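You operate a simulated robot arm through the tools that you are given. There is no shell and no other tool.

Carry out the task below with a simulated two-armed robot. There is one attempt and no reset: what you move stays moved.

## Task
Wipe up the spill on the dining table top with the napkin and put it back.
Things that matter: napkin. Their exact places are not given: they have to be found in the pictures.

Only the result counts: the job must be done as asked and must still hold three seconds after the hand-in. Knocking over, shifting, dropping, spilling or breaking anything else fails it. Flat cloth is picked up by pressing the open fingertips on it (5 to 10 N) and closing them slowly along it; thin cloth reads only 2 to 8 mm in the jaws.

## Robot
Two 7-joint arms with two-finger parallel grippers on one trunk, on a base that moves. Base frame: it is fixed to the floor where the robot stands at the start and does not move with it; the origin is under the middle of the robot, x ahead of it, y to its left, z up. Lengths are in m, angles in rad, forces in N, time in s.
The left shoulder is at the start at [0.06, 0.147, 0.48], the right one opposite. With the tool pointing down near the work surface each hand reaches from about 0.1 to 0.66 m from the robot's upright axis, wherever it stands, measured 20 degrees to its own side. Payload 3.43 kg a hand.
The TCP of each hand is the grasp point between the finger pads, 0.03 m short of the fingertips. In the tool frame z runs along the fingers and y along their closing line. Largest opening 0.094 m; finger width 0.028, thickness 0.01; the body of the gripper, 0.05 by 0.096 m, starts 0.055 m behind the TCP.
Orientation is told as [roll, pitch, yaw] about the base's x, y, z axes, in that order, counted from this pose: with the fingers straight down and closing along the base's y, the tool's x points along the base's -x, its y along +y and its z along -z.

## Interface
- The arms move only by the tool send_rows. It takes "left_deltas", "right_deltas" or both (then of equal length, played together; a hand with none holds still); each is a list of rows, each a list of 7 numbers: the finger opening in m, from 0 to 0.094, then the shift along the base's x, y, z in m, then the turn, a rotation vector about the base's x, y, z in rad. In form: [[hand, tx, ty, tz, rx, ry, rz], ...]. A call has 1 to 20 rows; each row shifts and turns the commanded pose from where the row before left it. Each row takes 0.2 s and may step no farther than 0.05 m and 0.15 rad from the row before; otherwise, or with a gripper value out of range, the whole call is refused. A pose out of reach is approached as far as the arm can. The call stops where the force on the tool passes 40 N (or 10 N more than at its start, if that is more) or the arm is blocked; 0.2 s more then pass. The fingers move at their own pace (about 0.072 m/s each) and stop on an object; they squeeze with about 22 N. The grip force told is the motor's: it shows also when the fingers shut on nothing. Time passes only in rows, and 0.2 s behind the last, so rows that do not move let the fingers close. The reply holds the time, the measured pose of the TCP, the force on the tool along the base axes, the opening and the grip force, in the units named above and with some noise, with the torque about the TCP (base axes, N m) and any sound that the robot's microphone picked up.
- Cameras (640 x 400 px; columns grow to the right, rows downward): "scene" is now at [0.0605, -0.0063, 1.1311]; the picture's right is [-0.07, -1.00, 0.00], its down [-0.44, 0.03, -0.90] and it looks along [0.89, -0.06, -0.44] (base axes); focal length 285 px, centre (320, 200). "left" rides on the left gripper at [0.076, -0.014, -0.102] in its tool frame; the picture's right is [0.18, 0.98, 0.00], its down [-0.75, 0.14, -0.64] and it looks along [-0.63, 0.12, 0.77] (tool axes); focal length 243 px, centre (320, 200). "right" rides on the right gripper at [0.076, 0.014, -0.103] in its tool frame; the picture's right is [-0.18, 0.98, 0.00], its down [-0.75, -0.14, -0.64] and it looks along [-0.63, -0.12, 0.77] (tool axes); focal length 243 px, centre (320, 200).
- get_image(camera): a new picture of that camera. No time passes.
- slide_trunk(by): slides the trunk up (or, below 0, down) by that many m; the arms and the scene camera ride with it, the base frame stays. It gives what a move gives, with no picture.
- roll_base(legs): drives the robot by 1 to 6 legs, each [ahead, left, turn to the left] in m, m and rad, along the robot's own axes; the way and the turn of a leg run together, so that a leg with both is an arc; at most 1.5 m and 3.142 rad a leg. The arms and the cameras ride along, it lands a little off, and it stops where it bumps. It gives what a move gives.
- pan_tilt(pan, tilt): turns the head with the scene camera to pan (to the left, within 1.501 rad either way) and tilt (down, from -0.506 to 1.204), counted from straight ahead of the robot. It gives what a move gives.
- probe_pixels(camera, pixels): for up to 12 pixels [column, row] of the newest picture of that camera ("zoom" is the newest enlarged one), the place [x, y, z] in the base frame of the surface seen there, good to about 0.002 m. No time passes.
- close_up(camera, box): a new picture of the part [left, top, right, bottom] of that camera's present view, enlarged. No time passes.
- job_done(): hands the job in; it is judged then, once.

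Open the grippers and draw the arms clear of the work before you hand the job in, unless the task says otherwise.

The tools are called after "Call:" as a command line: name --argument value ..., lists and objects as JSON in quotes. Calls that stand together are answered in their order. send_rows: Moves the arms, as the interface text tells. Its arguments: {"type":"object","properties":{"left_deltas":{"type":"array","items":{"type":"array","items":{"type":"number"}}},"right_deltas":{"type":"array","items":{"type":"array","items":{"type":"number"}}}},"required":[]} The other tools are called the same way: slide_trunk (by) moves the trunk up or down; roll_base (legs) drives the base; pan_tilt (pan, tilt) turns the head that bears the scene camera; get_image (camera) takes a picture; probe_pixels (camera, pixels) gives the place of the surface under pixels of a picture; close_up (camera, box) takes an enlarged picture of a part of a camera's view; job_done () hands the job in.

At the start:

```text
time_s: 0.0
left_position: [0.3085, 0.0479, 0.9094]
left_ee_rot: [0.0, 0.001, 0.0]
left_force: [0.1, 0.6, 0.5]
left_torque: [-0.02, 0.05, 0.0]
left_opening: 0.0938
left_grip_force: 0.0
right_position: [0.376, -0.2471, 0.9097]
right_ee_rot: [0.002, -0.003, 0.0]
right_force: [0.6, 0.4, 0.1]
right_torque: [0.0, 0.0, -0.01]
right_opening: 0.0939
right_grip_force: 0.0
trunk travel left (down, up): [-0.187, 0.063]
robot x, y, heading: [0.0011, 0.0028, -0.001]
head pan, tilt (commanded): [-0.066, 0.457]
```

scene: 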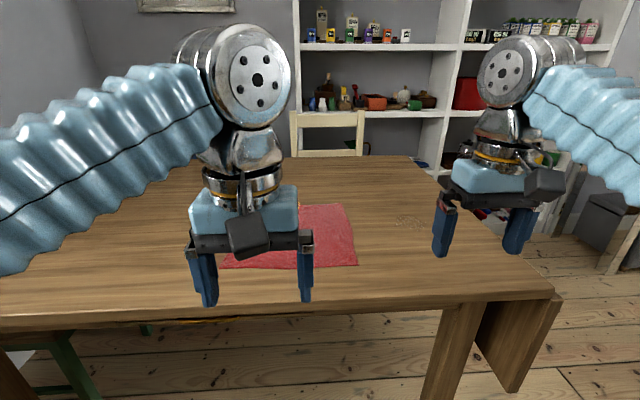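
right: 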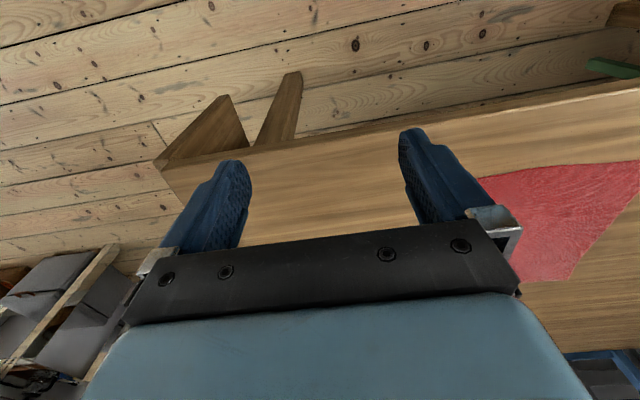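
left: 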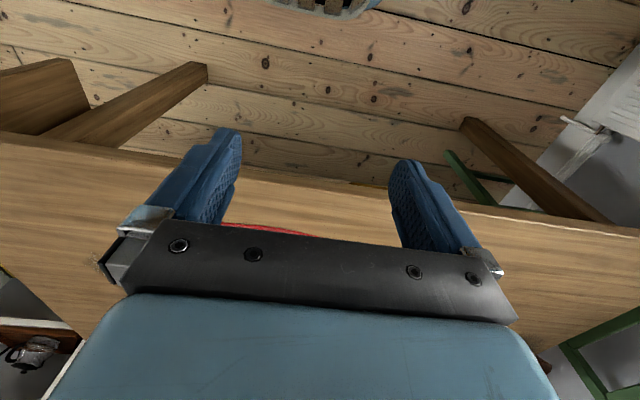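

The scene shows a red napkin around (300,238) and a faint mark near (412,222) that may be the spill. I take a close-up of both to look closer.

Call:
get_image --camera "scene"

Call:
close_up --camera "scene" --box '[340, 170, 480, 260]'

```text
taken
```

scene: 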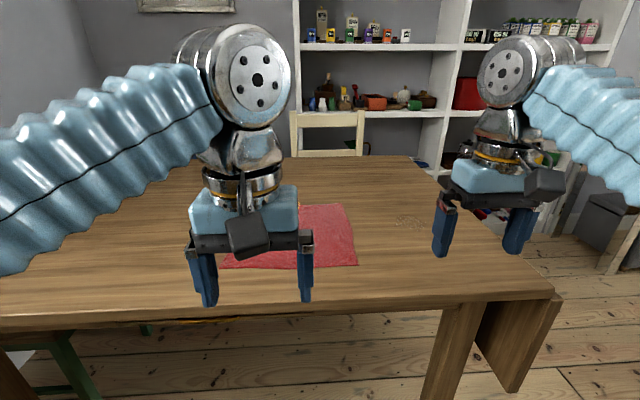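

```text
4.44 times, centred on (410, 215) of scene
```

zoom: 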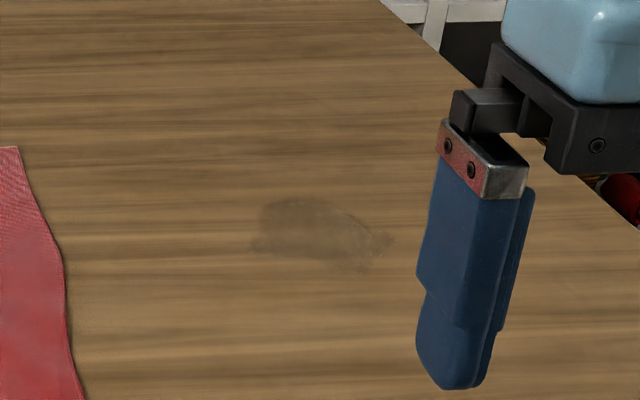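

The spill is a brownish patch in the zoom from about (250,200) to (395,272). I probe its outline and centre, the napkin and the table edges.

Call:
probe_pixels --camera "zoom" --pixels '[[318, 232], [250, 248], [265, 205], [300, 196], [340, 208], [395, 238], [362, 272], [300, 262], [10, 150], [80, 390]]'

Call:
probe_pixels --camera "scene" --pixels '[[350, 204], [357, 264], [305, 206], [325, 235], [222, 266], [270, 262], [555, 288], [10, 315], [300, 300], [408, 158], [290, 158], [345, 264]]'

```text
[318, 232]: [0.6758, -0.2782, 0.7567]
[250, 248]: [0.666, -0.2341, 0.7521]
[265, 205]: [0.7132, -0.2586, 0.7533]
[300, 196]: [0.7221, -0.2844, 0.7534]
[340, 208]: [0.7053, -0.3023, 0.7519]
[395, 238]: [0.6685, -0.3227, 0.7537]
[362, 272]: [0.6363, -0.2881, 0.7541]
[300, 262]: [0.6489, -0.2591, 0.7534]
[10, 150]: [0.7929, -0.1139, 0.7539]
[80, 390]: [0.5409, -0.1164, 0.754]
```

```text
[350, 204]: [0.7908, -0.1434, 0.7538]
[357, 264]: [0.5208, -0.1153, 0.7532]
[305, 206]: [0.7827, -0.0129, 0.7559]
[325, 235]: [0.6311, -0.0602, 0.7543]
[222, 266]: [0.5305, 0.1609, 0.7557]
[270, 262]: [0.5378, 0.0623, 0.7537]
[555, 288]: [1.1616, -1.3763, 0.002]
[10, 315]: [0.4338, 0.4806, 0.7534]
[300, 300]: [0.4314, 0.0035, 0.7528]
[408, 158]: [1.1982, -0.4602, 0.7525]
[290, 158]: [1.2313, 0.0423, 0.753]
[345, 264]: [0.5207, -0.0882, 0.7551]
```

Table top is at z≈0.753; the spill centre is about (0.68,-0.28) and the napkin spans about x 0.52–0.79, y -0.13 to 0.16, partly hidden behind the left hand. I move the left hand left and back to see the whole napkin.

Call:
send_rows --left_deltas '[[0.094, 0, 0.05, 0.02, 0, 0, 0], [0.094, 0, 0.05, 0.02, 0, 0, 0], [0.094, 0, 0.05, 0.02, 0, 0, 0], [0.094, 0, 0.05, 0, 0, 0, 0], [0.094, 0, 0.05, 0, 0, 0, 0]]'

```text
refused: row 1 steps farther than a row can; nothing moved
```

The step was slightly over 0.05 m in norm, so I use smaller steps.

Call:
send_rows --left_deltas '[[0.094, 0, 0.045, 0.015, 0, 0, 0], [0.094, 0, 0.045, 0.015, 0, 0, 0], [0.094, 0, 0.045, 0.015, 0, 0, 0], [0.094, 0, 0.045, 0, 0, 0, 0], [0.094, 0, 0.045, 0, 0, 0, 0]]'

Call:
get_image --camera "scene"

```text
time_s: 1.2
left_position: [0.3412, 0.2423, 0.9371]
left_ee_rot: [0.0, 0.0, -0.005]
left_force: [-0.6, -0.2, 0.4]
left_torque: [0.06, 0.0, 0.0]
left_opening: 0.0942
left_grip_force: 0.0
left hand out of reach, approached as far as the arm can: row 2, 3
right_position: [0.3764, -0.2477, 0.91]
right_ee_rot: [0.002, -0.002, -0.001]
right_force: [-0.7, -0.7, 0.2]
right_torque: [0.04, 0.03, -0.04]
right_opening: 0.0939
right_grip_force: 0.0
trunk travel left (down, up): [-0.187, 0.063]
robot x, y, heading: [-0.0005, -0.0012, -0.002]
head pan, tilt (commanded): [-0.066, 0.457]
```

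```text
taken
```

scene: 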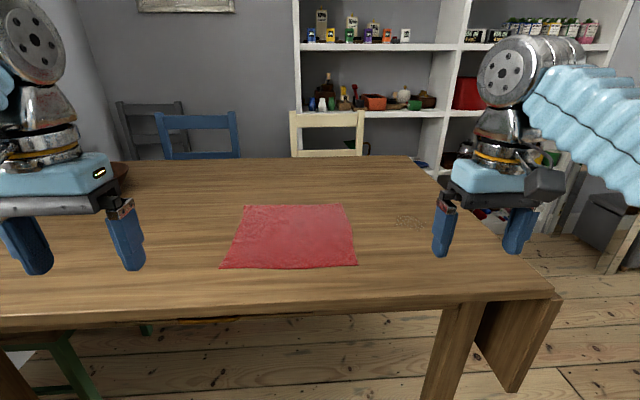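

The whole napkin is now visible: corners at about (246,205), (344,204), (357,265), (220,268). I probe its corners and edges, and check behind the left hand.

Call:
probe_pixels --camera "scene" --pixels '[[247, 207], [343, 206], [355, 263], [223, 266], [290, 236], [351, 235], [290, 266], [122, 172], [118, 185], [295, 207], [235, 235]]'

Call:
close_up --camera "scene" --box '[200, 180, 440, 330]'

Call:
pan_tilt --pan 0.0 --tilt 1.1

Call:
get_image --camera "scene"

```text
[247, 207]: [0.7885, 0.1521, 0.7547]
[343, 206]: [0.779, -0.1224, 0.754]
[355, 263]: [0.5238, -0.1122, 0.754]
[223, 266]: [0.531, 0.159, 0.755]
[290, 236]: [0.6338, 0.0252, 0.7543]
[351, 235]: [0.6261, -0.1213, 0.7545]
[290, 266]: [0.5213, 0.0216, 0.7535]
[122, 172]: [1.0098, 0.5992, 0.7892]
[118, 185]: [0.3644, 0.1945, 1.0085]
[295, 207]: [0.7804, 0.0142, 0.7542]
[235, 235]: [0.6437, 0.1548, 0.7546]
```

```text
2.67 times, centred on (320, 255) of scene
```

zoom: 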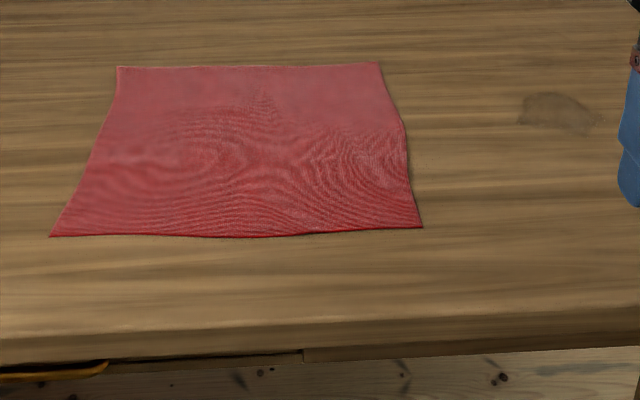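

```text
time_s: 2.2
left_position: [0.342, 0.2441, 0.9373]
left_ee_rot: [0.001, 0.0, -0.001]
left_force: [-0.9, -0.2, 0.4]
left_torque: [-0.02, 0.01, -0.02]
left_opening: 0.0941
left_grip_force: 0.1
right_position: [0.3772, -0.2468, 0.9097]
right_ee_rot: [0.003, -0.003, -0.002]
right_force: [1.1, -0.3, -0.7]
right_torque: [-0.01, -0.01, 0.01]
right_opening: 0.0941
right_grip_force: 0.0
trunk travel left (down, up): [-0.187, 0.063]
robot x, y, heading: [-0.001, 0.0011, 0.001]
head pan, tilt (commanded): [0.0, 1.1]
```

```text
taken
```

scene: 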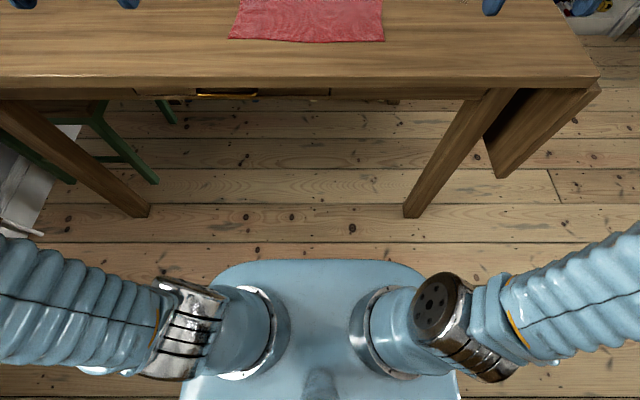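

Looking down, I see the robot's front rim at (320,260), the table edge at row 85, and table legs at (135,212) and (412,212). I probe them to know how far the base can drive.

Call:
probe_pixels --camera "scene" --pixels '[[320, 262], [240, 268], [400, 268], [320, 80], [320, 95], [145, 214], [408, 214], [425, 214], [320, 320], [595, 78], [118, 180], [385, 40]]'

```text
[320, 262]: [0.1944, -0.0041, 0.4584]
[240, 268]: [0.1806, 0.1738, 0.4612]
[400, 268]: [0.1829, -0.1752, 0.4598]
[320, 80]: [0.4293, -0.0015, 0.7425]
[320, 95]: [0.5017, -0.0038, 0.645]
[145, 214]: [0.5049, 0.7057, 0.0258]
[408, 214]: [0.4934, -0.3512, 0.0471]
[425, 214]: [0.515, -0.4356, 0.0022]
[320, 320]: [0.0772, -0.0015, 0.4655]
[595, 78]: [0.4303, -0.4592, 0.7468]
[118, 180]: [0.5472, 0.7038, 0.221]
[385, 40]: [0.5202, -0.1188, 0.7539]
```

The robot's front is at x≈0.195 with table edge at 0.43 and legs at x≈0.5, so there's room. The plan is to grip the napkin near both side edges with both hands and slide it rigidly over the spill and back; I drive 0.15 ahead and 0.12 to the right to bring everything into reach.

Call:
roll_base --legs '[[0.15, 0, 0], [0, -0.12, 0]]'

Call:
pan_tilt --pan 0.0 --tilt 0.8

Call:
get_image --camera "scene"

```text
time_s: 4.4
left_position: [0.4916, 0.126, 0.9365]
left_ee_rot: [-0.001, 0.0, 0.001]
left_force: [0.9, 0.8, -0.5]
left_torque: [0.0, 0.01, -0.02]
left_opening: 0.094
left_grip_force: 0.0
right_position: [0.5256, -0.365, 0.91]
right_ee_rot: [0.002, 0.0, -0.003]
right_force: [0.3, -0.8, -0.9]
right_torque: [-0.02, 0.04, -0.01]
right_opening: 0.0942
right_grip_force: 0.1
trunk travel left (down, up): [-0.187, 0.063]
robot x, y, heading: [0.1468, -0.1218, 0.001]
head pan, tilt (commanded): [0.0, 1.1]
```

```text
time_s: 5.2
left_position: [0.4905, 0.1245, 0.9366]
left_ee_rot: [-0.002, 0.0, 0.002]
left_force: [0.0, -0.9, 0.1]
left_torque: [0.01, 0.02, 0.01]
left_opening: 0.0941
left_grip_force: 0.0
right_position: [0.526, -0.365, 0.9104]
right_ee_rot: [0.001, -0.003, -0.002]
right_force: [0.0, 0.1, 0.3]
right_torque: [0.01, 0.04, 0.0]
right_opening: 0.0942
right_grip_force: 0.1
trunk travel left (down, up): [-0.187, 0.063]
robot x, y, heading: [0.1493, -0.1196, 0.003]
head pan, tilt (commanded): [0.0, 0.799]
```

```text
taken
```

scene: 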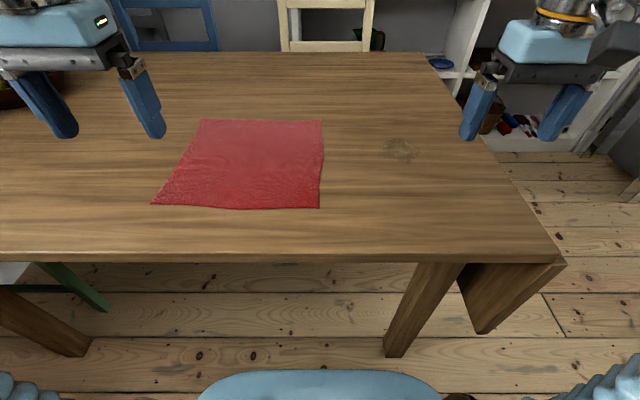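

The robot is now at (0.149,-0.120) with a good view: napkin corners at (201,119), (321,120), (319,208), (152,205), spill around (398,150). I probe these again for accurate references.

Call:
probe_pixels --camera "scene" --pixels '[[202, 121], [319, 122], [318, 206], [155, 203], [322, 152], [176, 165], [248, 165], [235, 207], [262, 121]]'

Call:
close_up --camera "scene" --box '[350, 120, 450, 180]'

```text
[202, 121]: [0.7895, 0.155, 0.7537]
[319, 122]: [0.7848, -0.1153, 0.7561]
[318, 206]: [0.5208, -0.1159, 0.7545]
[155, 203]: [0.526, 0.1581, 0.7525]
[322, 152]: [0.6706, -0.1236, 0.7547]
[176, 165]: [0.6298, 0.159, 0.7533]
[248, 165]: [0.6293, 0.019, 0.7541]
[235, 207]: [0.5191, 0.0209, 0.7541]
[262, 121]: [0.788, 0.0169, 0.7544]
```

```text
6.40 times, centred on (400, 150) of scene
```

zoom: 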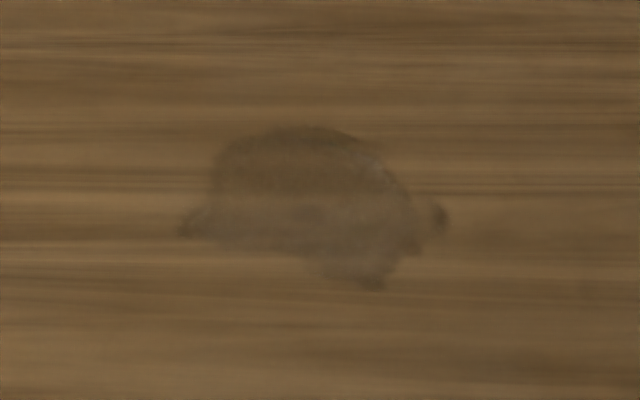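

The spill shows in the zoom from (178,240) to (450,215), rows 125–292. I probe its outline.

Call:
probe_pixels --camera "zoom" --pixels '[[178, 235], [215, 150], [295, 124], [360, 140], [410, 190], [450, 218], [375, 292], [300, 255], [310, 205], [200, 240]]'

```text
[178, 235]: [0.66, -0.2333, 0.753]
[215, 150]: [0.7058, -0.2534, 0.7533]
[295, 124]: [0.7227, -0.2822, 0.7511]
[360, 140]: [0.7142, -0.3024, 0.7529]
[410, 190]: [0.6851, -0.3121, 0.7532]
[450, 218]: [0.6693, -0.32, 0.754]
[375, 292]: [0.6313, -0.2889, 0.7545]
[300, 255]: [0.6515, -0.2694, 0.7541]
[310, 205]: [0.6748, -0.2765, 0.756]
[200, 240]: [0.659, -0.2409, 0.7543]
```

I move both hands above the napkin's side edges: the right to about (0.655,-0.085) and the left to about (0.655,0.125), at z≈0.84 first.

Call:
send_rows --right_deltas '[[0.06, 0.0185, 0.04, 0, 0, 0, 0], [0.06, 0.0185, 0.04, 0, 0, 0, 0], [0.06, 0.0185, 0.04, 0, 0, 0, 0], [0.06, 0.0185, 0.04, 0, 0, 0, 0], [0.06, 0.0185, 0.04, 0, 0, 0, 0], [0.06, 0.0185, 0.04, 0, 0, 0, 0], [0.06, 0.018, 0.04, 0, 0, 0, 0], [0.06, 0, 0, -0.035, 0, 0, 0], [0.06, 0, 0, -0.035, 0, 0, 0]]' --left_deltas '[[0.06, 0.0235, 0, 0, 0, 0, 0], [0.06, 0.0235, 0, 0, 0, 0, 0], [0.06, 0.0235, 0, 0, 0, 0, 0], [0.06, 0.0235, 0, 0, 0, 0, 0], [0.06, 0.0235, 0, 0, 0, 0, 0], [0.06, 0.0235, 0, 0, 0, 0, 0], [0.06, 0.0235, 0, -0.02, 0, 0, 0], [0.06, 0, 0, -0.04, 0, 0, 0], [0.06, 0, 0, -0.037, 0, 0, 0]]'

Call:
get_image --camera "scene"

Call:
get_image --camera "right"

Call:
get_image --camera "left"

```text
time_s: 7.2
left_position: [0.5613, 0.1257, 0.8372]
left_ee_rot: [0.0, 0.001, 0.001]
left_force: [1.2, 0.7, -0.7]
left_torque: [0.0, -0.02, -0.02]
left_opening: 0.0601
left_grip_force: 0.1
left hand out of reach, approached as far as the arm can: row 3, 4, 5, 6
right_position: [0.6176, -0.1249, 0.8224]
right_ee_rot: [0.0, -0.002, -0.001]
right_force: [-0.4, 0.5, 0.6]
right_torque: [0.0, 0.0, -0.01]
right_opening: 0.0601
right_grip_force: 0.2
right hand out of reach, approached as far as the arm can: row 5, 6, 7
trunk travel left (down, up): [-0.187, 0.063]
robot x, y, heading: [0.1458, -0.1198, 0.004]
head pan, tilt (commanded): [0.0, 0.799]
```

```text
taken
```

scene: 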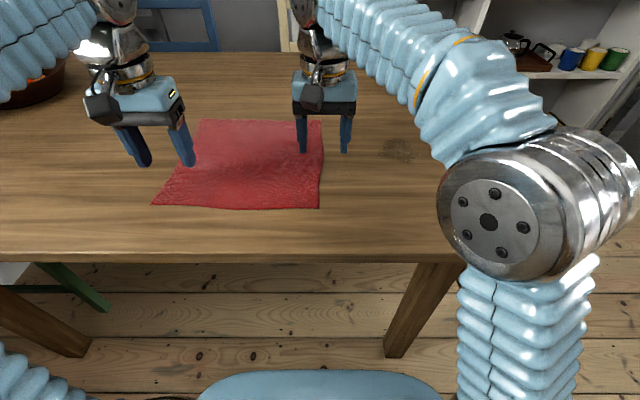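

```text
taken
```

right: 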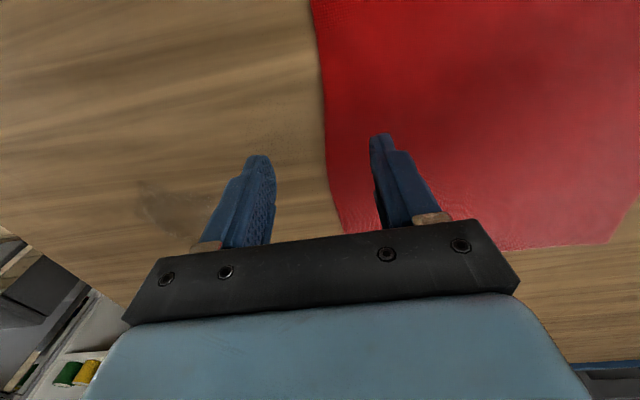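

```text
taken
```

left: 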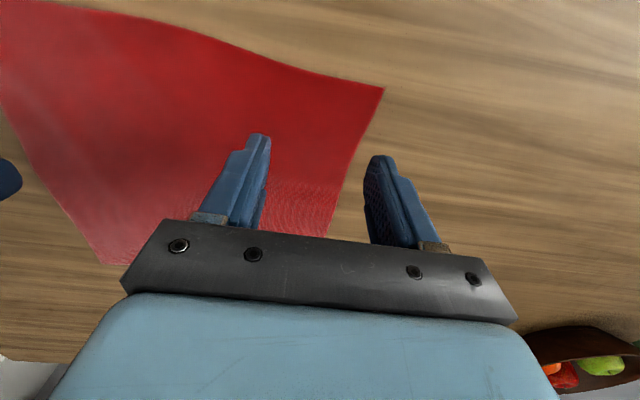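

Both hands stopped short (right at (0.618,-0.125), left at (0.561,0.126)). I probe the right elbow around (490,220) and (525,290) to see its clearance to the table, before raising the trunk for more reach.

Call:
probe_pixels --camera "scene" --pixels '[[490, 220], [490, 270], [525, 290], [465, 290], [440, 110], [70, 50], [20, 90], [320, 250]]'

Call:
slide_trunk --by 0.06

Call:
get_image --camera "scene"

```text
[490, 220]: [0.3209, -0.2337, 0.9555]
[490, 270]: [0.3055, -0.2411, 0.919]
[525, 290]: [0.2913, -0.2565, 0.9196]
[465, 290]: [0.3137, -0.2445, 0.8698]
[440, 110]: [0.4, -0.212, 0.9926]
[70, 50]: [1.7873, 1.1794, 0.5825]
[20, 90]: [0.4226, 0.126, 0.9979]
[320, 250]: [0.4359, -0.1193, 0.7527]
```

```text
time_s: 8.2
left_position: [0.5617, 0.1252, 0.8983]
left_ee_rot: [0.0, 0.001, 0.002]
left_force: [-1.0, 0.5, 0.9]
left_torque: [0.01, 0.0, 0.0]
left_opening: 0.06
left_grip_force: 0.1
right_position: [0.6181, -0.1237, 0.8835]
right_ee_rot: [0.001, -0.002, -0.002]
right_force: [0.1, -0.1, -1.1]
right_torque: [-0.02, 0.0, 0.0]
right_opening: 0.0601
right_grip_force: 0.0
trunk travel left (down, up): [-0.247, 0.003]
robot x, y, heading: [0.1481, -0.1191, 0.001]
head pan, tilt (commanded): [0.0, 0.799]
```

```text
taken
```

scene: 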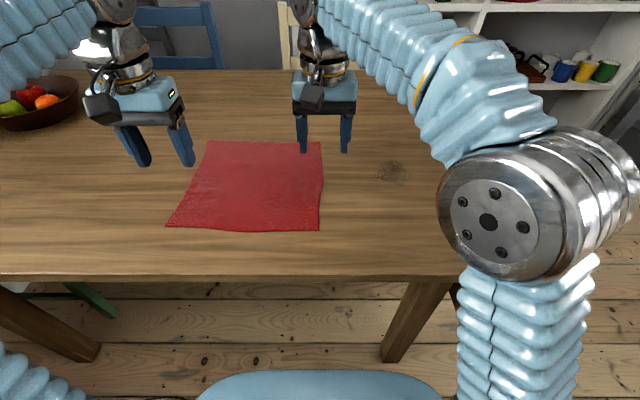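

With the trunk raised, I lower both hands a little while moving toward their grasp spots.

Call:
send_rows --right_deltas '[[0.06, 0.0, 0, -0.03, 0, 0, 0], [0.06, 0.0, 0, -0.03, 0, 0, 0], [0.06, 0.02, 0.02, 0, 0, 0, 0], [0.06, 0.017, 0.02, 0, 0, 0, 0], [0.06, 0, 0, 0, 0, 0, 0]]' --left_deltas '[[0.06, 0.0, 0, -0.04, 0, 0, 0], [0.06, 0.0, 0, -0.035, 0, 0, 0], [0.06, 0.03, 0, 0, 0, 0, 0], [0.06, 0.03, 0, 0, 0, 0, 0], [0.06, 0.033, 0, 0, 0, 0, 0]]'

```text
time_s: 9.4
left_position: [0.6548, 0.1247, 0.8234]
left_ee_rot: [0.0, 0.0, 0.0]
left_force: [0.0, 0.7, 0.7]
left_torque: [-0.01, -0.01, 0.0]
left_opening: 0.0601
left_grip_force: 0.0
right_position: [0.6548, -0.0837, 0.8234]
right_ee_rot: [0.002, -0.003, -0.001]
right_force: [-0.5, -0.4, 0.7]
right_torque: [0.0, 0.0, -0.01]
right_opening: 0.0602
right_grip_force: 0.0
trunk travel left (down, up): [-0.247, 0.003]
robot x, y, heading: [0.1468, -0.1179, 0.003]
head pan, tilt (commanded): [0.0, 0.799]
```

Both hands are in place. I lower them to just above the cloth (TCP z≈0.790) with openings of 0.05, shifting each slightly inward so both fingertips are on the cloth.

Call:
send_rows --right_deltas '[[0.05, 0, 0.004, -0.015, 0, 0, 0], [0.05, 0, 0.004, -0.015, 0, 0, 0], [0.05, 0, 0, -0.002, 0, 0, 0]]' --left_deltas '[[0.05, 0, -0.005, -0.015, 0, 0, 0], [0.05, 0, -0.005, -0.015, 0, 0, 0], [0.05, 0, 0, -0.002, 0, 0, 0]]'

Call:
get_image --camera "scene"

Call:
get_image --camera "right"

Call:
get_image --camera "left"

```text
time_s: 10.2
left_position: [0.6556, 0.1147, 0.7919]
left_ee_rot: [0.001, 0.002, 0.003]
left_force: [-0.3, 0.2, -0.4]
left_torque: [-0.05, 0.0, -0.01]
left_opening: 0.0499
left_grip_force: 0.0
right_position: [0.6541, -0.0762, 0.7891]
right_ee_rot: [0.002, -0.001, -0.002]
right_force: [-0.4, -0.3, -0.4]
right_torque: [0.03, 0.04, -0.01]
right_opening: 0.05
right_grip_force: 0.1
trunk travel left (down, up): [-0.247, 0.003]
robot x, y, heading: [0.1483, -0.1202, 0.002]
head pan, tilt (commanded): [0.0, 0.799]
```

```text
taken
```

scene: 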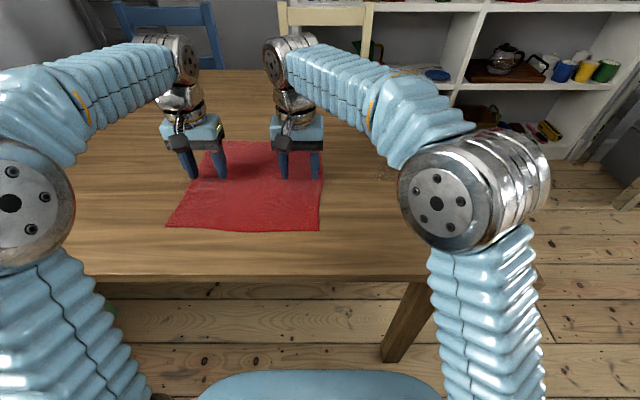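

```text
taken
```

right: 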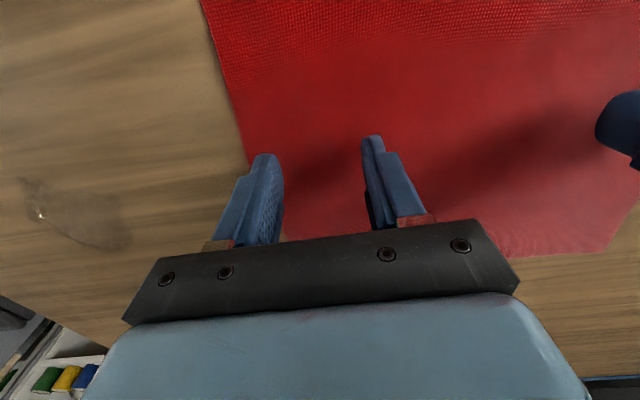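

```text
taken
```

left: 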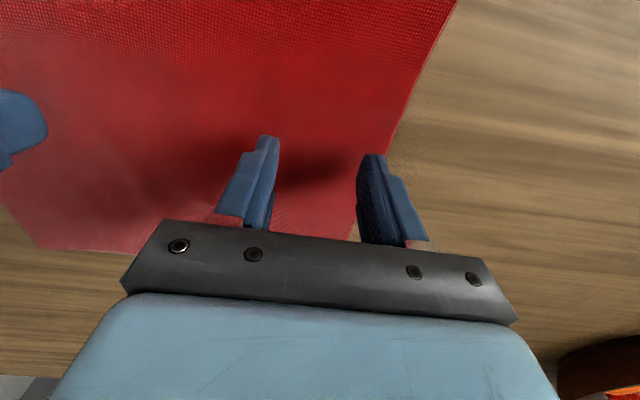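

Fingertips hover 4–7 mm above the cloth, inside the edges. I lower in small steps to feel the contact force.

Call:
send_rows --right_deltas '[[0.05, 0, 0, -0.002, 0, 0, 0], [0.05, 0, 0, -0.002, 0, 0, 0], [0.05, 0, 0, 0, 0, 0, 0]]' --left_deltas '[[0.05, 0, -0.004, -0.002, 0, 0, 0], [0.05, 0, 0, -0.003, 0, 0, 0], [0.05, 0, 0, -0.001, 0, 0, 0]]'

```text
time_s: 11.0
left_position: [0.6544, 0.1119, 0.7852]
left_ee_rot: [0.0, -0.001, 0.001]
left_force: [-0.4, -0.4, 0.0]
left_torque: [0.03, -0.01, 0.01]
left_opening: 0.0498
left_grip_force: 0.1
right_position: [0.6546, -0.0762, 0.787]
right_ee_rot: [0.002, -0.001, -0.002]
right_force: [-0.5, 0.3, -0.5]
right_torque: [-0.01, 0.0, 0.01]
right_opening: 0.0498
right_grip_force: 0.2
trunk travel left (down, up): [-0.247, 0.003]
robot x, y, heading: [0.1483, -0.123, 0.001]
head pan, tilt (commanded): [0.0, 0.799]
```

No contact yet (forces within noise). I go down another 2–3 mm.

Call:
send_rows --right_deltas '[[0.05, 0, 0, -0.001, 0, 0, 0], [0.05, 0, 0, -0.001, 0, 0, 0], [0.05, 0, 0, 0, 0, 0, 0]]' --left_deltas '[[0.05, 0, 0, -0.001, 0, 0, 0], [0.05, 0, 0, 0, 0, 0, 0], [0.05, 0, 0, 0, 0, 0, 0]]'

```text
time_s: 11.8
left_position: [0.6546, 0.1118, 0.7831]
left_ee_rot: [0.0, 0.001, 0.002]
left_force: [-0.1, -0.6, -0.4]
left_torque: [-0.01, -0.01, 0.01]
left_opening: 0.0504
left_grip_force: 0.3
right_position: [0.6547, -0.0772, 0.7841]
right_ee_rot: [0.001, -0.001, -0.002]
right_force: [0.3, 1.0, -1.0]
right_torque: [0.0, 0.02, 0.0]
right_opening: 0.0501
right_grip_force: 0.0
trunk travel left (down, up): [-0.247, 0.003]
robot x, y, heading: [0.1494, -0.1186, 0.0]
head pan, tilt (commanded): [0.0, 0.799]
```

Still no clear force. I continue 1 mm per row for each hand.

Call:
send_rows --right_deltas '[[0.05, 0, 0, -0.001, 0, 0, 0], [0.05, 0, 0, 0, 0, 0, 0]]' --left_deltas '[[0.05, 0, 0, -0.001, 0, 0, 0], [0.05, 0, 0, 0, 0, 0, 0]]'

Call:
send_rows --right_deltas '[[0.05, 0, 0, -0.001, 0, 0, 0], [0.05, 0, 0, 0, 0, 0, 0]]'

```text
time_s: 12.4
left_position: [0.6541, 0.1107, 0.7827]
left_ee_rot: [-0.001, 0.0, 0.003]
left_force: [-0.2, -0.2, -0.5]
left_torque: [-0.03, 0.0, -0.01]
left_opening: 0.05
left_grip_force: 0.1
right_position: [0.6541, -0.0759, 0.7835]
right_ee_rot: [0.001, -0.001, -0.001]
right_force: [0.2, 0.0, 0.3]
right_torque: [-0.01, -0.01, 0.0]
right_opening: 0.0499
right_grip_force: 0.1
trunk travel left (down, up): [-0.247, 0.003]
robot x, y, heading: [0.1493, -0.1176, 0.002]
head pan, tilt (commanded): [0.0, 0.799]
```

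```text
time_s: 13.0
left_position: [0.6537, 0.1115, 0.7818]
left_ee_rot: [0.0, 0.0, 0.002]
left_force: [0.1, 0.4, 0.1]
left_torque: [-0.02, 0.05, 0.01]
left_opening: 0.0505
left_grip_force: 0.0
right_position: [0.6552, -0.0765, 0.7831]
right_ee_rot: [0.002, -0.002, -0.002]
right_force: [0.5, -0.3, -0.1]
right_torque: [0.02, 0.0, 0.0]
right_opening: 0.05
right_grip_force: 0.1
trunk travel left (down, up): [-0.247, 0.003]
robot x, y, heading: [0.1478, -0.1193, 0.004]
head pan, tilt (commanded): [0.0, 0.799]
```

The readings are still force-free, so I step the right hand down another 2 mm and the left 1 mm.

Call:
send_rows --right_deltas '[[0.05, 0, 0, -0.001, 0, 0, 0], [0.05, 0, 0, -0.001, 0, 0, 0], [0.05, 0, 0, 0, 0, 0, 0]]' --left_deltas '[[0.05, 0, 0, -0.001, 0, 0, 0], [0.05, 0, 0, 0, 0, 0, 0], [0.05, 0, 0, 0, 0, 0, 0]]'

Call:
close_up --camera "scene" --box '[150, 110, 350, 240]'

```text
time_s: 13.8
left_position: [0.6545, 0.1114, 0.7821]
left_ee_rot: [0.0, -0.002, 0.002]
left_force: [0.2, -0.7, 0.0]
left_torque: [0.0, 0.0, 0.01]
left_opening: 0.0502
left_grip_force: 0.1
right_position: [0.6553, -0.0765, 0.7819]
right_ee_rot: [0.003, -0.003, -0.001]
right_force: [0.2, 0.1, 5.6]
right_torque: [-0.13, 0.0, -0.07]
right_opening: 0.05
right_grip_force: 0.1
trunk travel left (down, up): [-0.247, 0.003]
robot x, y, heading: [0.1484, -0.1204, 0.0]
head pan, tilt (commanded): [0.0, 0.799]
```

```text
3.08 times, centred on (250, 175) of scene
```

zoom: 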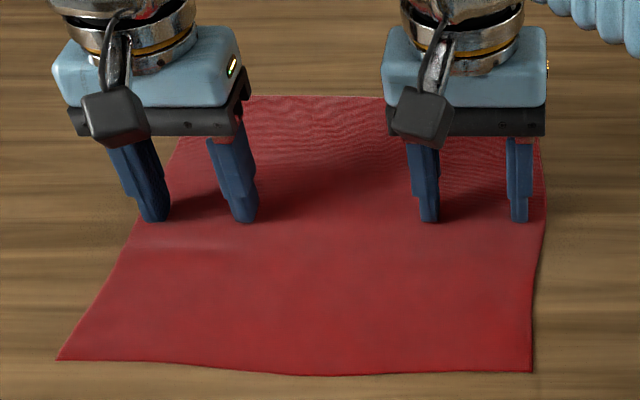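

The right hand now presses with 5.6 N on the cloth. I close its fingers slowly while pressing half a millimetre more, and lower the left by another 1 mm.

Call:
send_rows --right_deltas '[[0.048, 0, 0, -0.0005, 0, 0, 0], [0.045, 0, 0, 0, 0, 0, 0], [0.042, 0, 0, 0, 0, 0, 0], [0.039, 0, 0, 0, 0, 0, 0], [0.036, 0, 0, 0, 0, 0, 0], [0.033, 0, 0, 0, 0, 0, 0]]' --left_deltas '[[0.05, 0, 0, -0.001, 0, 0, 0], [0.05, 0, 0, 0, 0, 0, 0], [0.05, 0, 0, 0, 0, 0, 0], [0.05, 0, 0, 0, 0, 0, 0], [0.05, 0, 0, 0, 0, 0, 0], [0.05, 0, 0, 0, 0, 0, 0]]'

Call:
close_up --camera "scene" --box '[150, 110, 350, 240]'

```text
time_s: 15.2
left_position: [0.6533, 0.1122, 0.7809]
left_ee_rot: [0.001, -0.003, 0.003]
left_force: [0.3, 0.0, 4.7]
left_torque: [0.12, -0.06, -0.02]
left_opening: 0.0499
left_grip_force: 0.0
right_position: [0.6533, -0.0775, 0.782]
right_ee_rot: [0.002, -0.002, -0.003]
right_force: [1.4, 0.8, 12.5]
right_torque: [-0.23, -0.02, 0.0]
right_opening: 0.032
right_grip_force: 0.2
trunk travel left (down, up): [-0.247, 0.003]
robot x, y, heading: [0.1459, -0.1155, -0.004]
head pan, tilt (commanded): [0.0, 0.799]
```

```text
3.08 times, centred on (250, 175) of scene
```

zoom: 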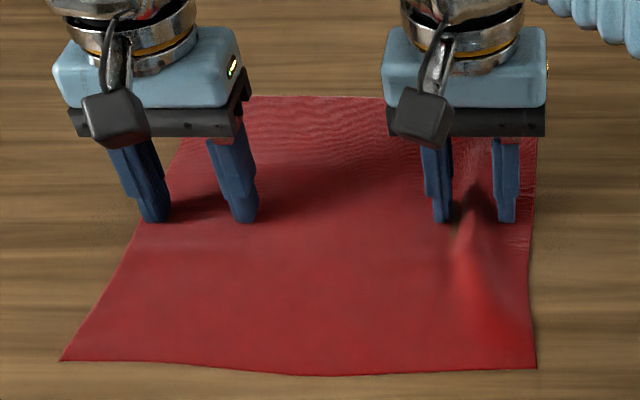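

A ridge forms between the right fingers; the force is 12.5 N, slightly high, so I ease up 0.3 mm and keep closing. The left presses with 4.7 N and starts closing as well.

Call:
send_rows --right_deltas '[[0.03, 0, 0, 0.0003, 0, 0, 0], [0.027, 0, 0, 0, 0, 0, 0], [0.024, 0, 0, 0, 0, 0, 0], [0.021, 0, 0, 0, 0, 0, 0], [0.018, 0, 0, 0, 0, 0, 0], [0.015, 0, 0, 0, 0, 0, 0]]' --left_deltas '[[0.047, 0, 0, -0.0003, 0, 0, 0], [0.044, 0, 0, 0, 0, 0, 0], [0.041, 0, 0, 0, 0, 0, 0], [0.038, 0, 0, 0, 0, 0, 0], [0.035, 0, 0, 0, 0, 0, 0], [0.032, 0, 0, 0, 0, 0, 0]]'

Call:
close_up --camera "scene" --box '[150, 110, 350, 240]'

```text
time_s: 16.6
left_position: [0.6534, 0.1112, 0.7806]
left_ee_rot: [0.0, -0.001, 0.002]
left_force: [-0.1, -0.7, 13.8]
left_torque: [0.17, 0.01, 0.0]
left_opening: 0.0309
left_grip_force: 0.1
right_position: [0.6535, -0.0764, 0.7806]
right_ee_rot: [0.001, -0.001, -0.001]
right_force: [0.1, 0.6, 7.8]
right_torque: [-0.08, 0.05, 0.0]
right_opening: 0.014
right_grip_force: 0.0
trunk travel left (down, up): [-0.247, 0.003]
robot x, y, heading: [0.1459, -0.1134, -0.006]
head pan, tilt (commanded): [0.0, 0.799]
```

```text
3.08 times, centred on (250, 175) of scene
```

zoom: 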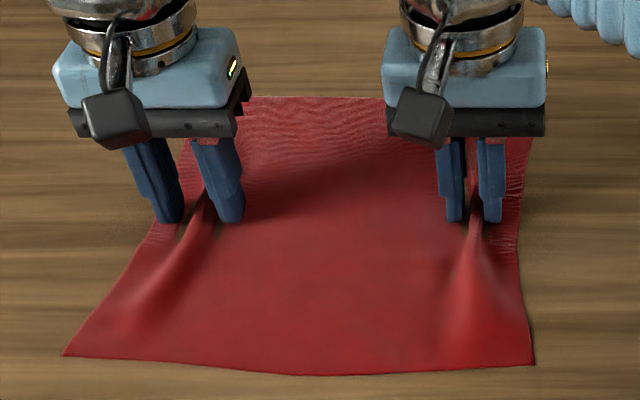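

Both ridges form well. I keep closing: the right to full grip, the left eased up 0.4 mm and closing further.

Call:
send_rows --right_deltas '[[0.012, 0, 0, 0, 0, 0, 0], [0.009, 0, 0, 0, 0, 0, 0], [0.006, 0, 0, 0, 0, 0, 0], [0.003, 0, 0, 0, 0, 0, 0], [0.0, 0, 0, 0, 0, 0, 0], [0.0, 0, 0, 0, 0, 0, 0], [0.0, 0, 0, 0, 0, 0, 0], [0.0, 0, 0, 0, 0, 0, 0], [0.0, 0, 0, 0, 0, 0, 0], [0.0, 0, 0, 0, 0, 0, 0], [0.0, 0, 0, 0, 0, 0, 0], [0.0, 0, 0, 0, 0, 0, 0], [0.0, 0, 0, 0, 0, 0, 0]]' --left_deltas '[[0.029, 0, 0, 0.0004, 0, 0, 0], [0.026, 0, 0, 0, 0, 0, 0], [0.023, 0, 0, 0, 0, 0, 0], [0.02, 0, 0, 0, 0, 0, 0], [0.017, 0, 0, 0, 0, 0, 0], [0.014, 0, 0, 0, 0, 0, 0], [0.011, 0, 0, 0, 0, 0, 0], [0.008, 0, 0, 0, 0, 0, 0], [0.005, 0, 0, 0, 0, 0, 0], [0.002, 0, 0, 0, 0, 0, 0], [0.0, 0, 0, 0, 0, 0, 0], [0.0, 0, 0, 0, 0, 0, 0], [0.0, 0, 0, 0, 0, 0, 0]]'

Call:
close_up --camera "scene" --box '[150, 110, 350, 240]'

```text
time_s: 19.4
left_position: [0.6531, 0.1106, 0.7825]
left_ee_rot: [-0.001, 0.0, 0.003]
left_force: [-0.7, -0.1, 0.0]
left_torque: [0.0, -0.02, -0.02]
left_opening: 0.0016
left_grip_force: 22.4
right_position: [0.6548, -0.0772, 0.7809]
right_ee_rot: [0.002, -0.003, -0.001]
right_force: [0.0, -4.0, 15.7]
right_torque: [-0.17, 0.06, 0.01]
right_opening: 0.007
right_grip_force: 22.6
trunk travel left (down, up): [-0.247, 0.003]
robot x, y, heading: [0.1499, -0.1183, 0.004]
head pan, tilt (commanded): [0.0, 0.799]
```

```text
3.08 times, centred on (250, 175) of scene
```

zoom: 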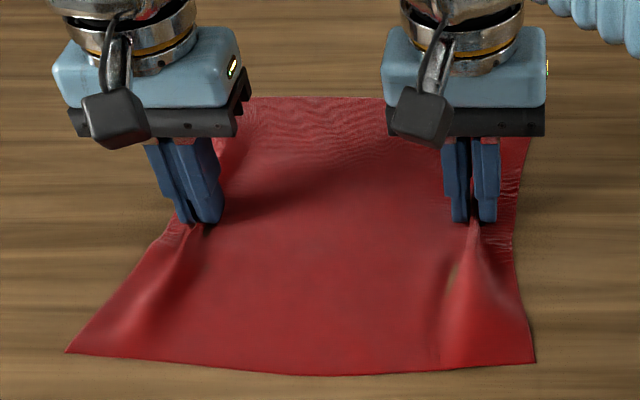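

The right reads 7 mm with 22 N grip: it holds cloth. The left reads only 1.6 mm, doubtful; I lift the left 1.5 cm to see whether the cloth follows.

Call:
send_rows --left_deltas '[[0.0, 0, 0, 0.005, 0, 0, 0], [0.0, 0, 0, 0.005, 0, 0, 0], [0.0, 0, 0, 0.005, 0, 0, 0]]'

Call:
close_up --camera "scene" --box '[150, 110, 350, 240]'

Call:
get_image --camera "left"

```text
time_s: 20.2
left_position: [0.654, 0.1116, 0.7961]
left_ee_rot: [0.0, -0.001, 0.002]
left_force: [0.2, -0.8, 0.0]
left_torque: [-0.03, 0.0, -0.01]
left_opening: 0.0018
left_grip_force: 22.1
right_position: [0.6551, -0.0765, 0.7805]
right_ee_rot: [0.001, -0.002, -0.002]
right_force: [0.1, -2.7, 15.7]
right_torque: [-0.2, 0.08, 0.0]
right_opening: 0.0072
right_grip_force: 21.3
trunk travel left (down, up): [-0.247, 0.003]
robot x, y, heading: [0.145, -0.1184, 0.003]
head pan, tilt (commanded): [0.0, 0.799]
```

```text
3.08 times, centred on (250, 175) of scene
```

zoom: 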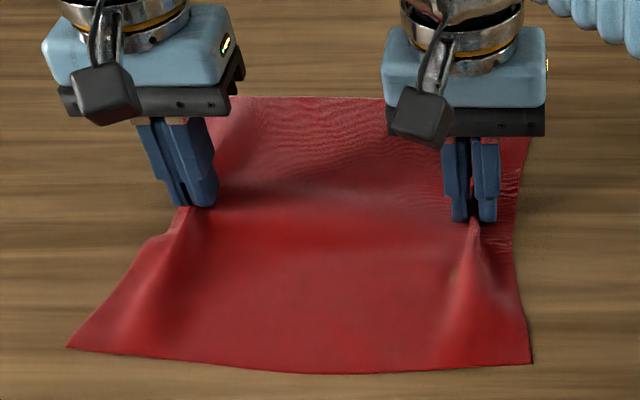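

```text
taken
```

left: 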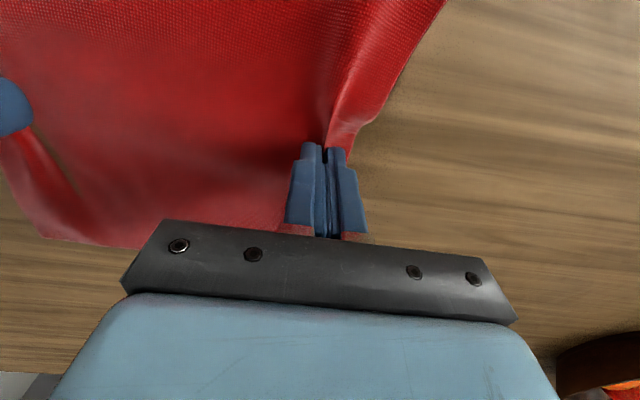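

The left does hold the cloth: it lifted with the fingers. I lower the left to a light hover, ease the right's pressure, and drag the napkin with both hands together toward the spill.

Call:
send_rows --right_deltas '[[0.0, 0, 0, 0.0006, 0, 0, 0], [0.0, 0, 0, 0, 0, 0, 0], [0.0, -0.002, -0.01, 0, 0, 0, 0], [0.0, -0.002, -0.02, 0, 0, 0, 0], [0.0, -0.002, -0.02, 0, 0, 0, 0], [0.0, -0.002, -0.02, 0, 0, 0, 0]]' --left_deltas '[[0.0, 0, 0, -0.006, 0, 0, 0], [0.0, 0, 0, -0.005, 0, 0, 0], [0.0, -0.002, -0.01, 0, 0, 0, 0], [0.0, -0.002, -0.02, 0, 0, 0, 0], [0.0, -0.002, -0.02, 0, 0, 0, 0], [0.0, -0.002, -0.02, 0, 0, 0, 0]]'

Call:
get_image --camera "scene"

```text
time_s: 21.6
left_position: [0.6447, 0.0418, 0.7849]
left_ee_rot: [0.002, -0.001, 0.002]
left_force: [-0.2, 0.3, -0.2]
left_torque: [-0.04, -0.02, -0.02]
left_opening: 0.0018
left_grip_force: 21.8
right_position: [0.6463, -0.1452, 0.7814]
right_ee_rot: [0.001, 0.0, 0.0]
right_force: [0.1, 0.2, 0.0]
right_torque: [-0.01, 0.0, 0.0]
right_opening: 0.0068
right_grip_force: 22.0
trunk travel left (down, up): [-0.247, 0.003]
robot x, y, heading: [0.1511, -0.1181, 0.001]
head pan, tilt (commanded): [0.0, 0.799]
```

```text
taken
```

scene: 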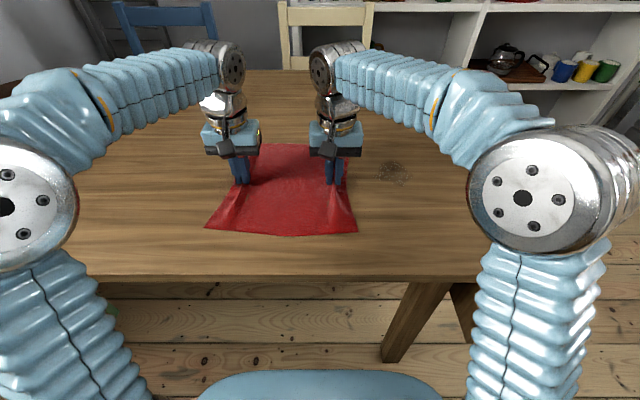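

The napkin slides along cleanly with both hands. I continue to just short of the spill and press the right fingertips down about 1 mm.

Call:
send_rows --right_deltas '[[0.0, -0.002, -0.02, 0, 0, 0, 0], [0.0, -0.002, -0.02, -0.0004, 0, 0, 0], [0.0, -0.002, -0.02, -0.0004, 0, 0, 0], [0.0, 0, -0.01, -0.0002, 0, 0, 0]]' --left_deltas '[[0.0, -0.002, -0.02, 0, 0, 0, 0], [0.0, -0.002, -0.02, 0, 0, 0, 0], [0.0, -0.002, -0.02, 0, 0, 0, 0], [0.0, 0, -0.01, 0, 0, 0, 0]]'

Call:
get_image --camera "scene"

Call:
get_image --camera "right"

```text
time_s: 22.6
left_position: [0.6399, -0.029, 0.7846]
left_ee_rot: [0.0, -0.001, 0.003]
left_force: [0.8, 0.1, -0.3]
left_torque: [0.0, -0.02, 0.02]
left_opening: 0.0019
left_grip_force: 21.5
right_position: [0.6395, -0.2168, 0.7808]
right_ee_rot: [0.001, -0.003, 0.0]
right_force: [1.2, 2.4, 8.8]
right_torque: [-0.03, 0.04, 0.0]
right_opening: 0.0068
right_grip_force: 22.2
trunk travel left (down, up): [-0.247, 0.003]
robot x, y, heading: [0.1495, -0.1226, -0.002]
head pan, tilt (commanded): [0.0, 0.799]
```

```text
taken
```

scene: 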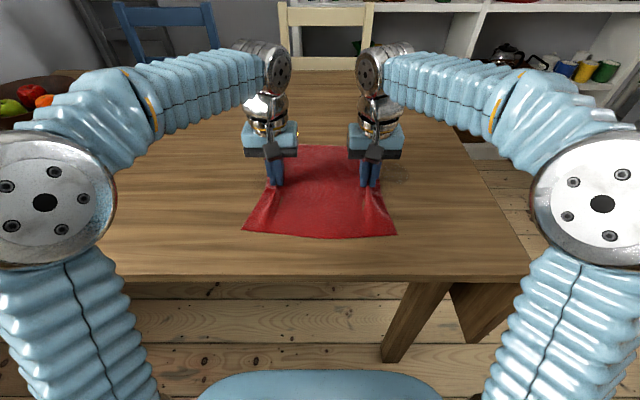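

```text
taken
```

right: 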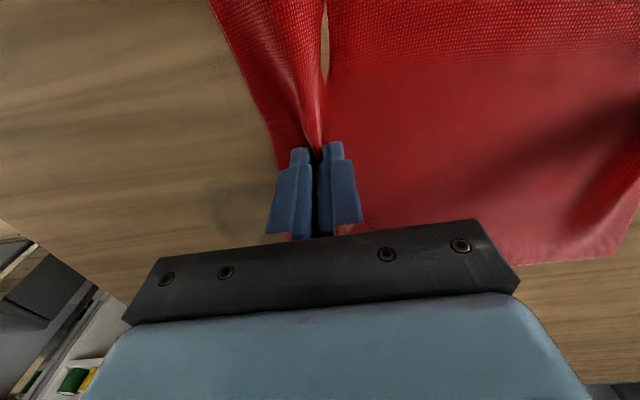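

The right now presses 8.8 N at (0.640,-0.217), right at the spill's left edge. I make the first stroke to y≈-0.337.

Call:
send_rows --right_deltas '[[0.0, 0, -0.02, 0, 0, 0, 0], [0.0, 0, -0.02, 0, 0, 0, 0], [0.0, 0, -0.02, 0, 0, 0, 0], [0.0, 0, -0.02, 0, 0, 0, 0], [0.0, 0, -0.02, 0, 0, 0, 0], [0.0, 0, -0.02, 0, 0, 0, 0]]' --left_deltas '[[0.0, 0, -0.02, 0, 0, 0, 0], [0.0, 0, -0.02, 0, 0, 0, 0], [0.0, 0, -0.02, 0, 0, 0, 0], [0.0, 0, -0.02, 0, 0, 0, 0], [0.0, 0, -0.02, 0, 0, 0, 0], [0.0, 0, -0.02, 0, 0, 0, 0]]'

Call:
get_image --camera "scene"

Call:
get_image --camera "right"

```text
time_s: 24.0
left_position: [0.6397, -0.1494, 0.7838]
left_ee_rot: [0.0, -0.001, 0.004]
left_force: [-0.7, 0.7, 0.7]
left_torque: [-0.06, 0.02, 0.0]
left_opening: 0.0015
left_grip_force: 22.1
right_position: [0.6409, -0.3366, 0.7815]
right_ee_rot: [-0.002, -0.001, -0.001]
right_force: [0.3, 3.8, 13.9]
right_torque: [-0.02, 0.05, -0.02]
right_opening: 0.0069
right_grip_force: 21.7
trunk travel left (down, up): [-0.247, 0.003]
robot x, y, heading: [0.15, -0.1158, 0.001]
head pan, tilt (commanded): [0.0, 0.799]
```

```text
taken
```

scene: 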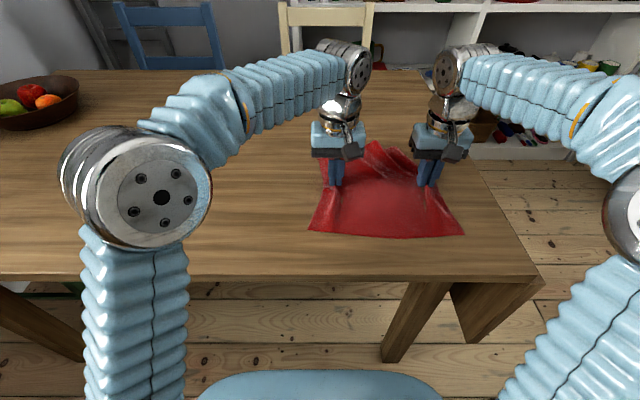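

```text
taken
```

right: 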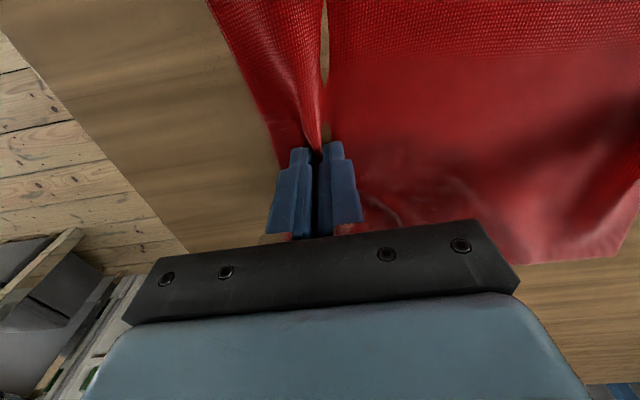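

The first stroke ran at 9–14 N with the cloth still held. I do the next two strokes: shift to x≈0.662 and stroke left, then x≈0.684 and stroke right.

Call:
send_rows --right_deltas '[[0.0, 0.011, 0, 0.0003, 0, 0, 0], [0.0, 0.011, 0, 0, 0, 0, 0], [0.0, 0, 0.02, 0, 0, 0, 0], [0.0, 0, 0.02, 0, 0, 0, 0], [0.0, 0, 0.02, 0, 0, 0, 0], [0.0, 0, 0.02, 0, 0, 0, 0], [0.0, 0, 0.02, 0, 0, 0, 0], [0.0, 0, 0.02, 0, 0, 0, 0]]' --left_deltas '[[0.0, 0.011, 0, 0, 0, 0, 0], [0.0, 0.011, 0, 0, 0, 0, 0], [0.0, 0, 0.02, 0, 0, 0, 0], [0.0, 0, 0.02, 0, 0, 0, 0], [0.0, 0, 0.02, 0, 0, 0, 0], [0.0, 0, 0.02, 0, 0, 0, 0], [0.0, 0, 0.02, 0, 0, 0, 0], [0.0, 0, 0.02, 0, 0, 0, 0]]'

Call:
get_image --camera "scene"

Call:
get_image --camera "right"

```text
time_s: 25.8
left_position: [0.661, -0.0297, 0.7854]
left_ee_rot: [-0.001, 0.0, -0.001]
left_force: [0.1, -0.8, -0.5]
left_torque: [0.0, -0.02, 0.01]
left_opening: 0.0016
left_grip_force: 22.2
right_position: [0.6641, -0.2164, 0.7808]
right_ee_rot: [0.003, -0.002, -0.003]
right_force: [-0.3, 0.7, 7.9]
right_torque: [-0.05, 0.01, 0.0]
right_opening: 0.007
right_grip_force: 22.4
trunk travel left (down, up): [-0.247, 0.003]
robot x, y, heading: [0.1481, -0.1182, 0.002]
head pan, tilt (commanded): [0.0, 0.799]
```

```text
taken
```

scene: 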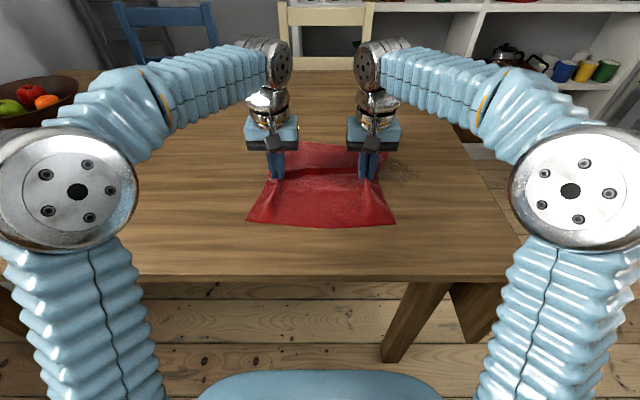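

```text
taken
```

right: 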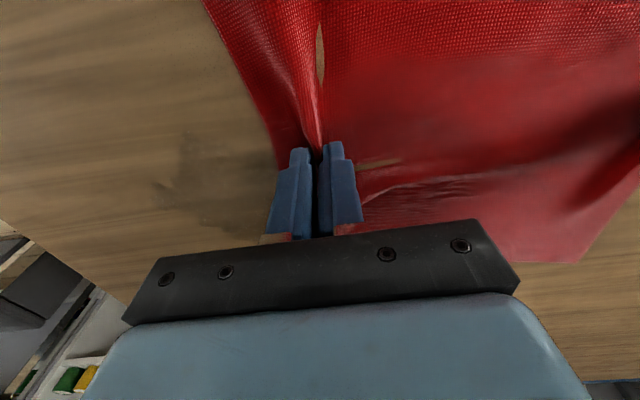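

Part of the spill remains near (405,170). I take a close-up to see what was wiped.

Call:
close_up --camera "scene" --box '[340, 130, 460, 205]'

Call:
close_up --camera "right" --box '[100, 80, 340, 250]'

```text
5.33 times, centred on (400, 168) of scene
```

zoom: 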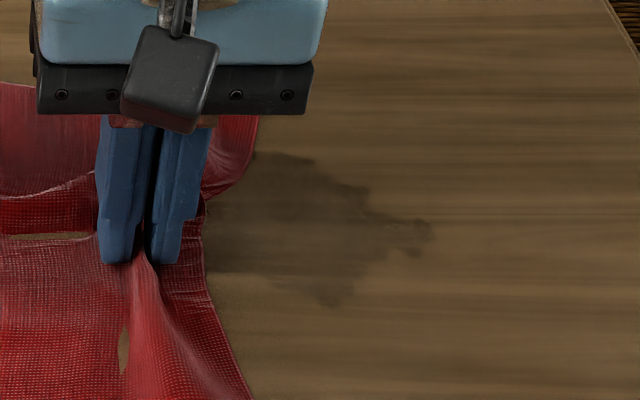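

```text
2.35 times, centred on (220, 165) of right
```

zoom: 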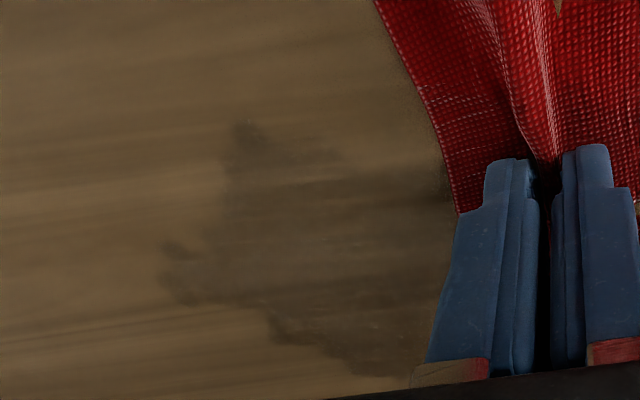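

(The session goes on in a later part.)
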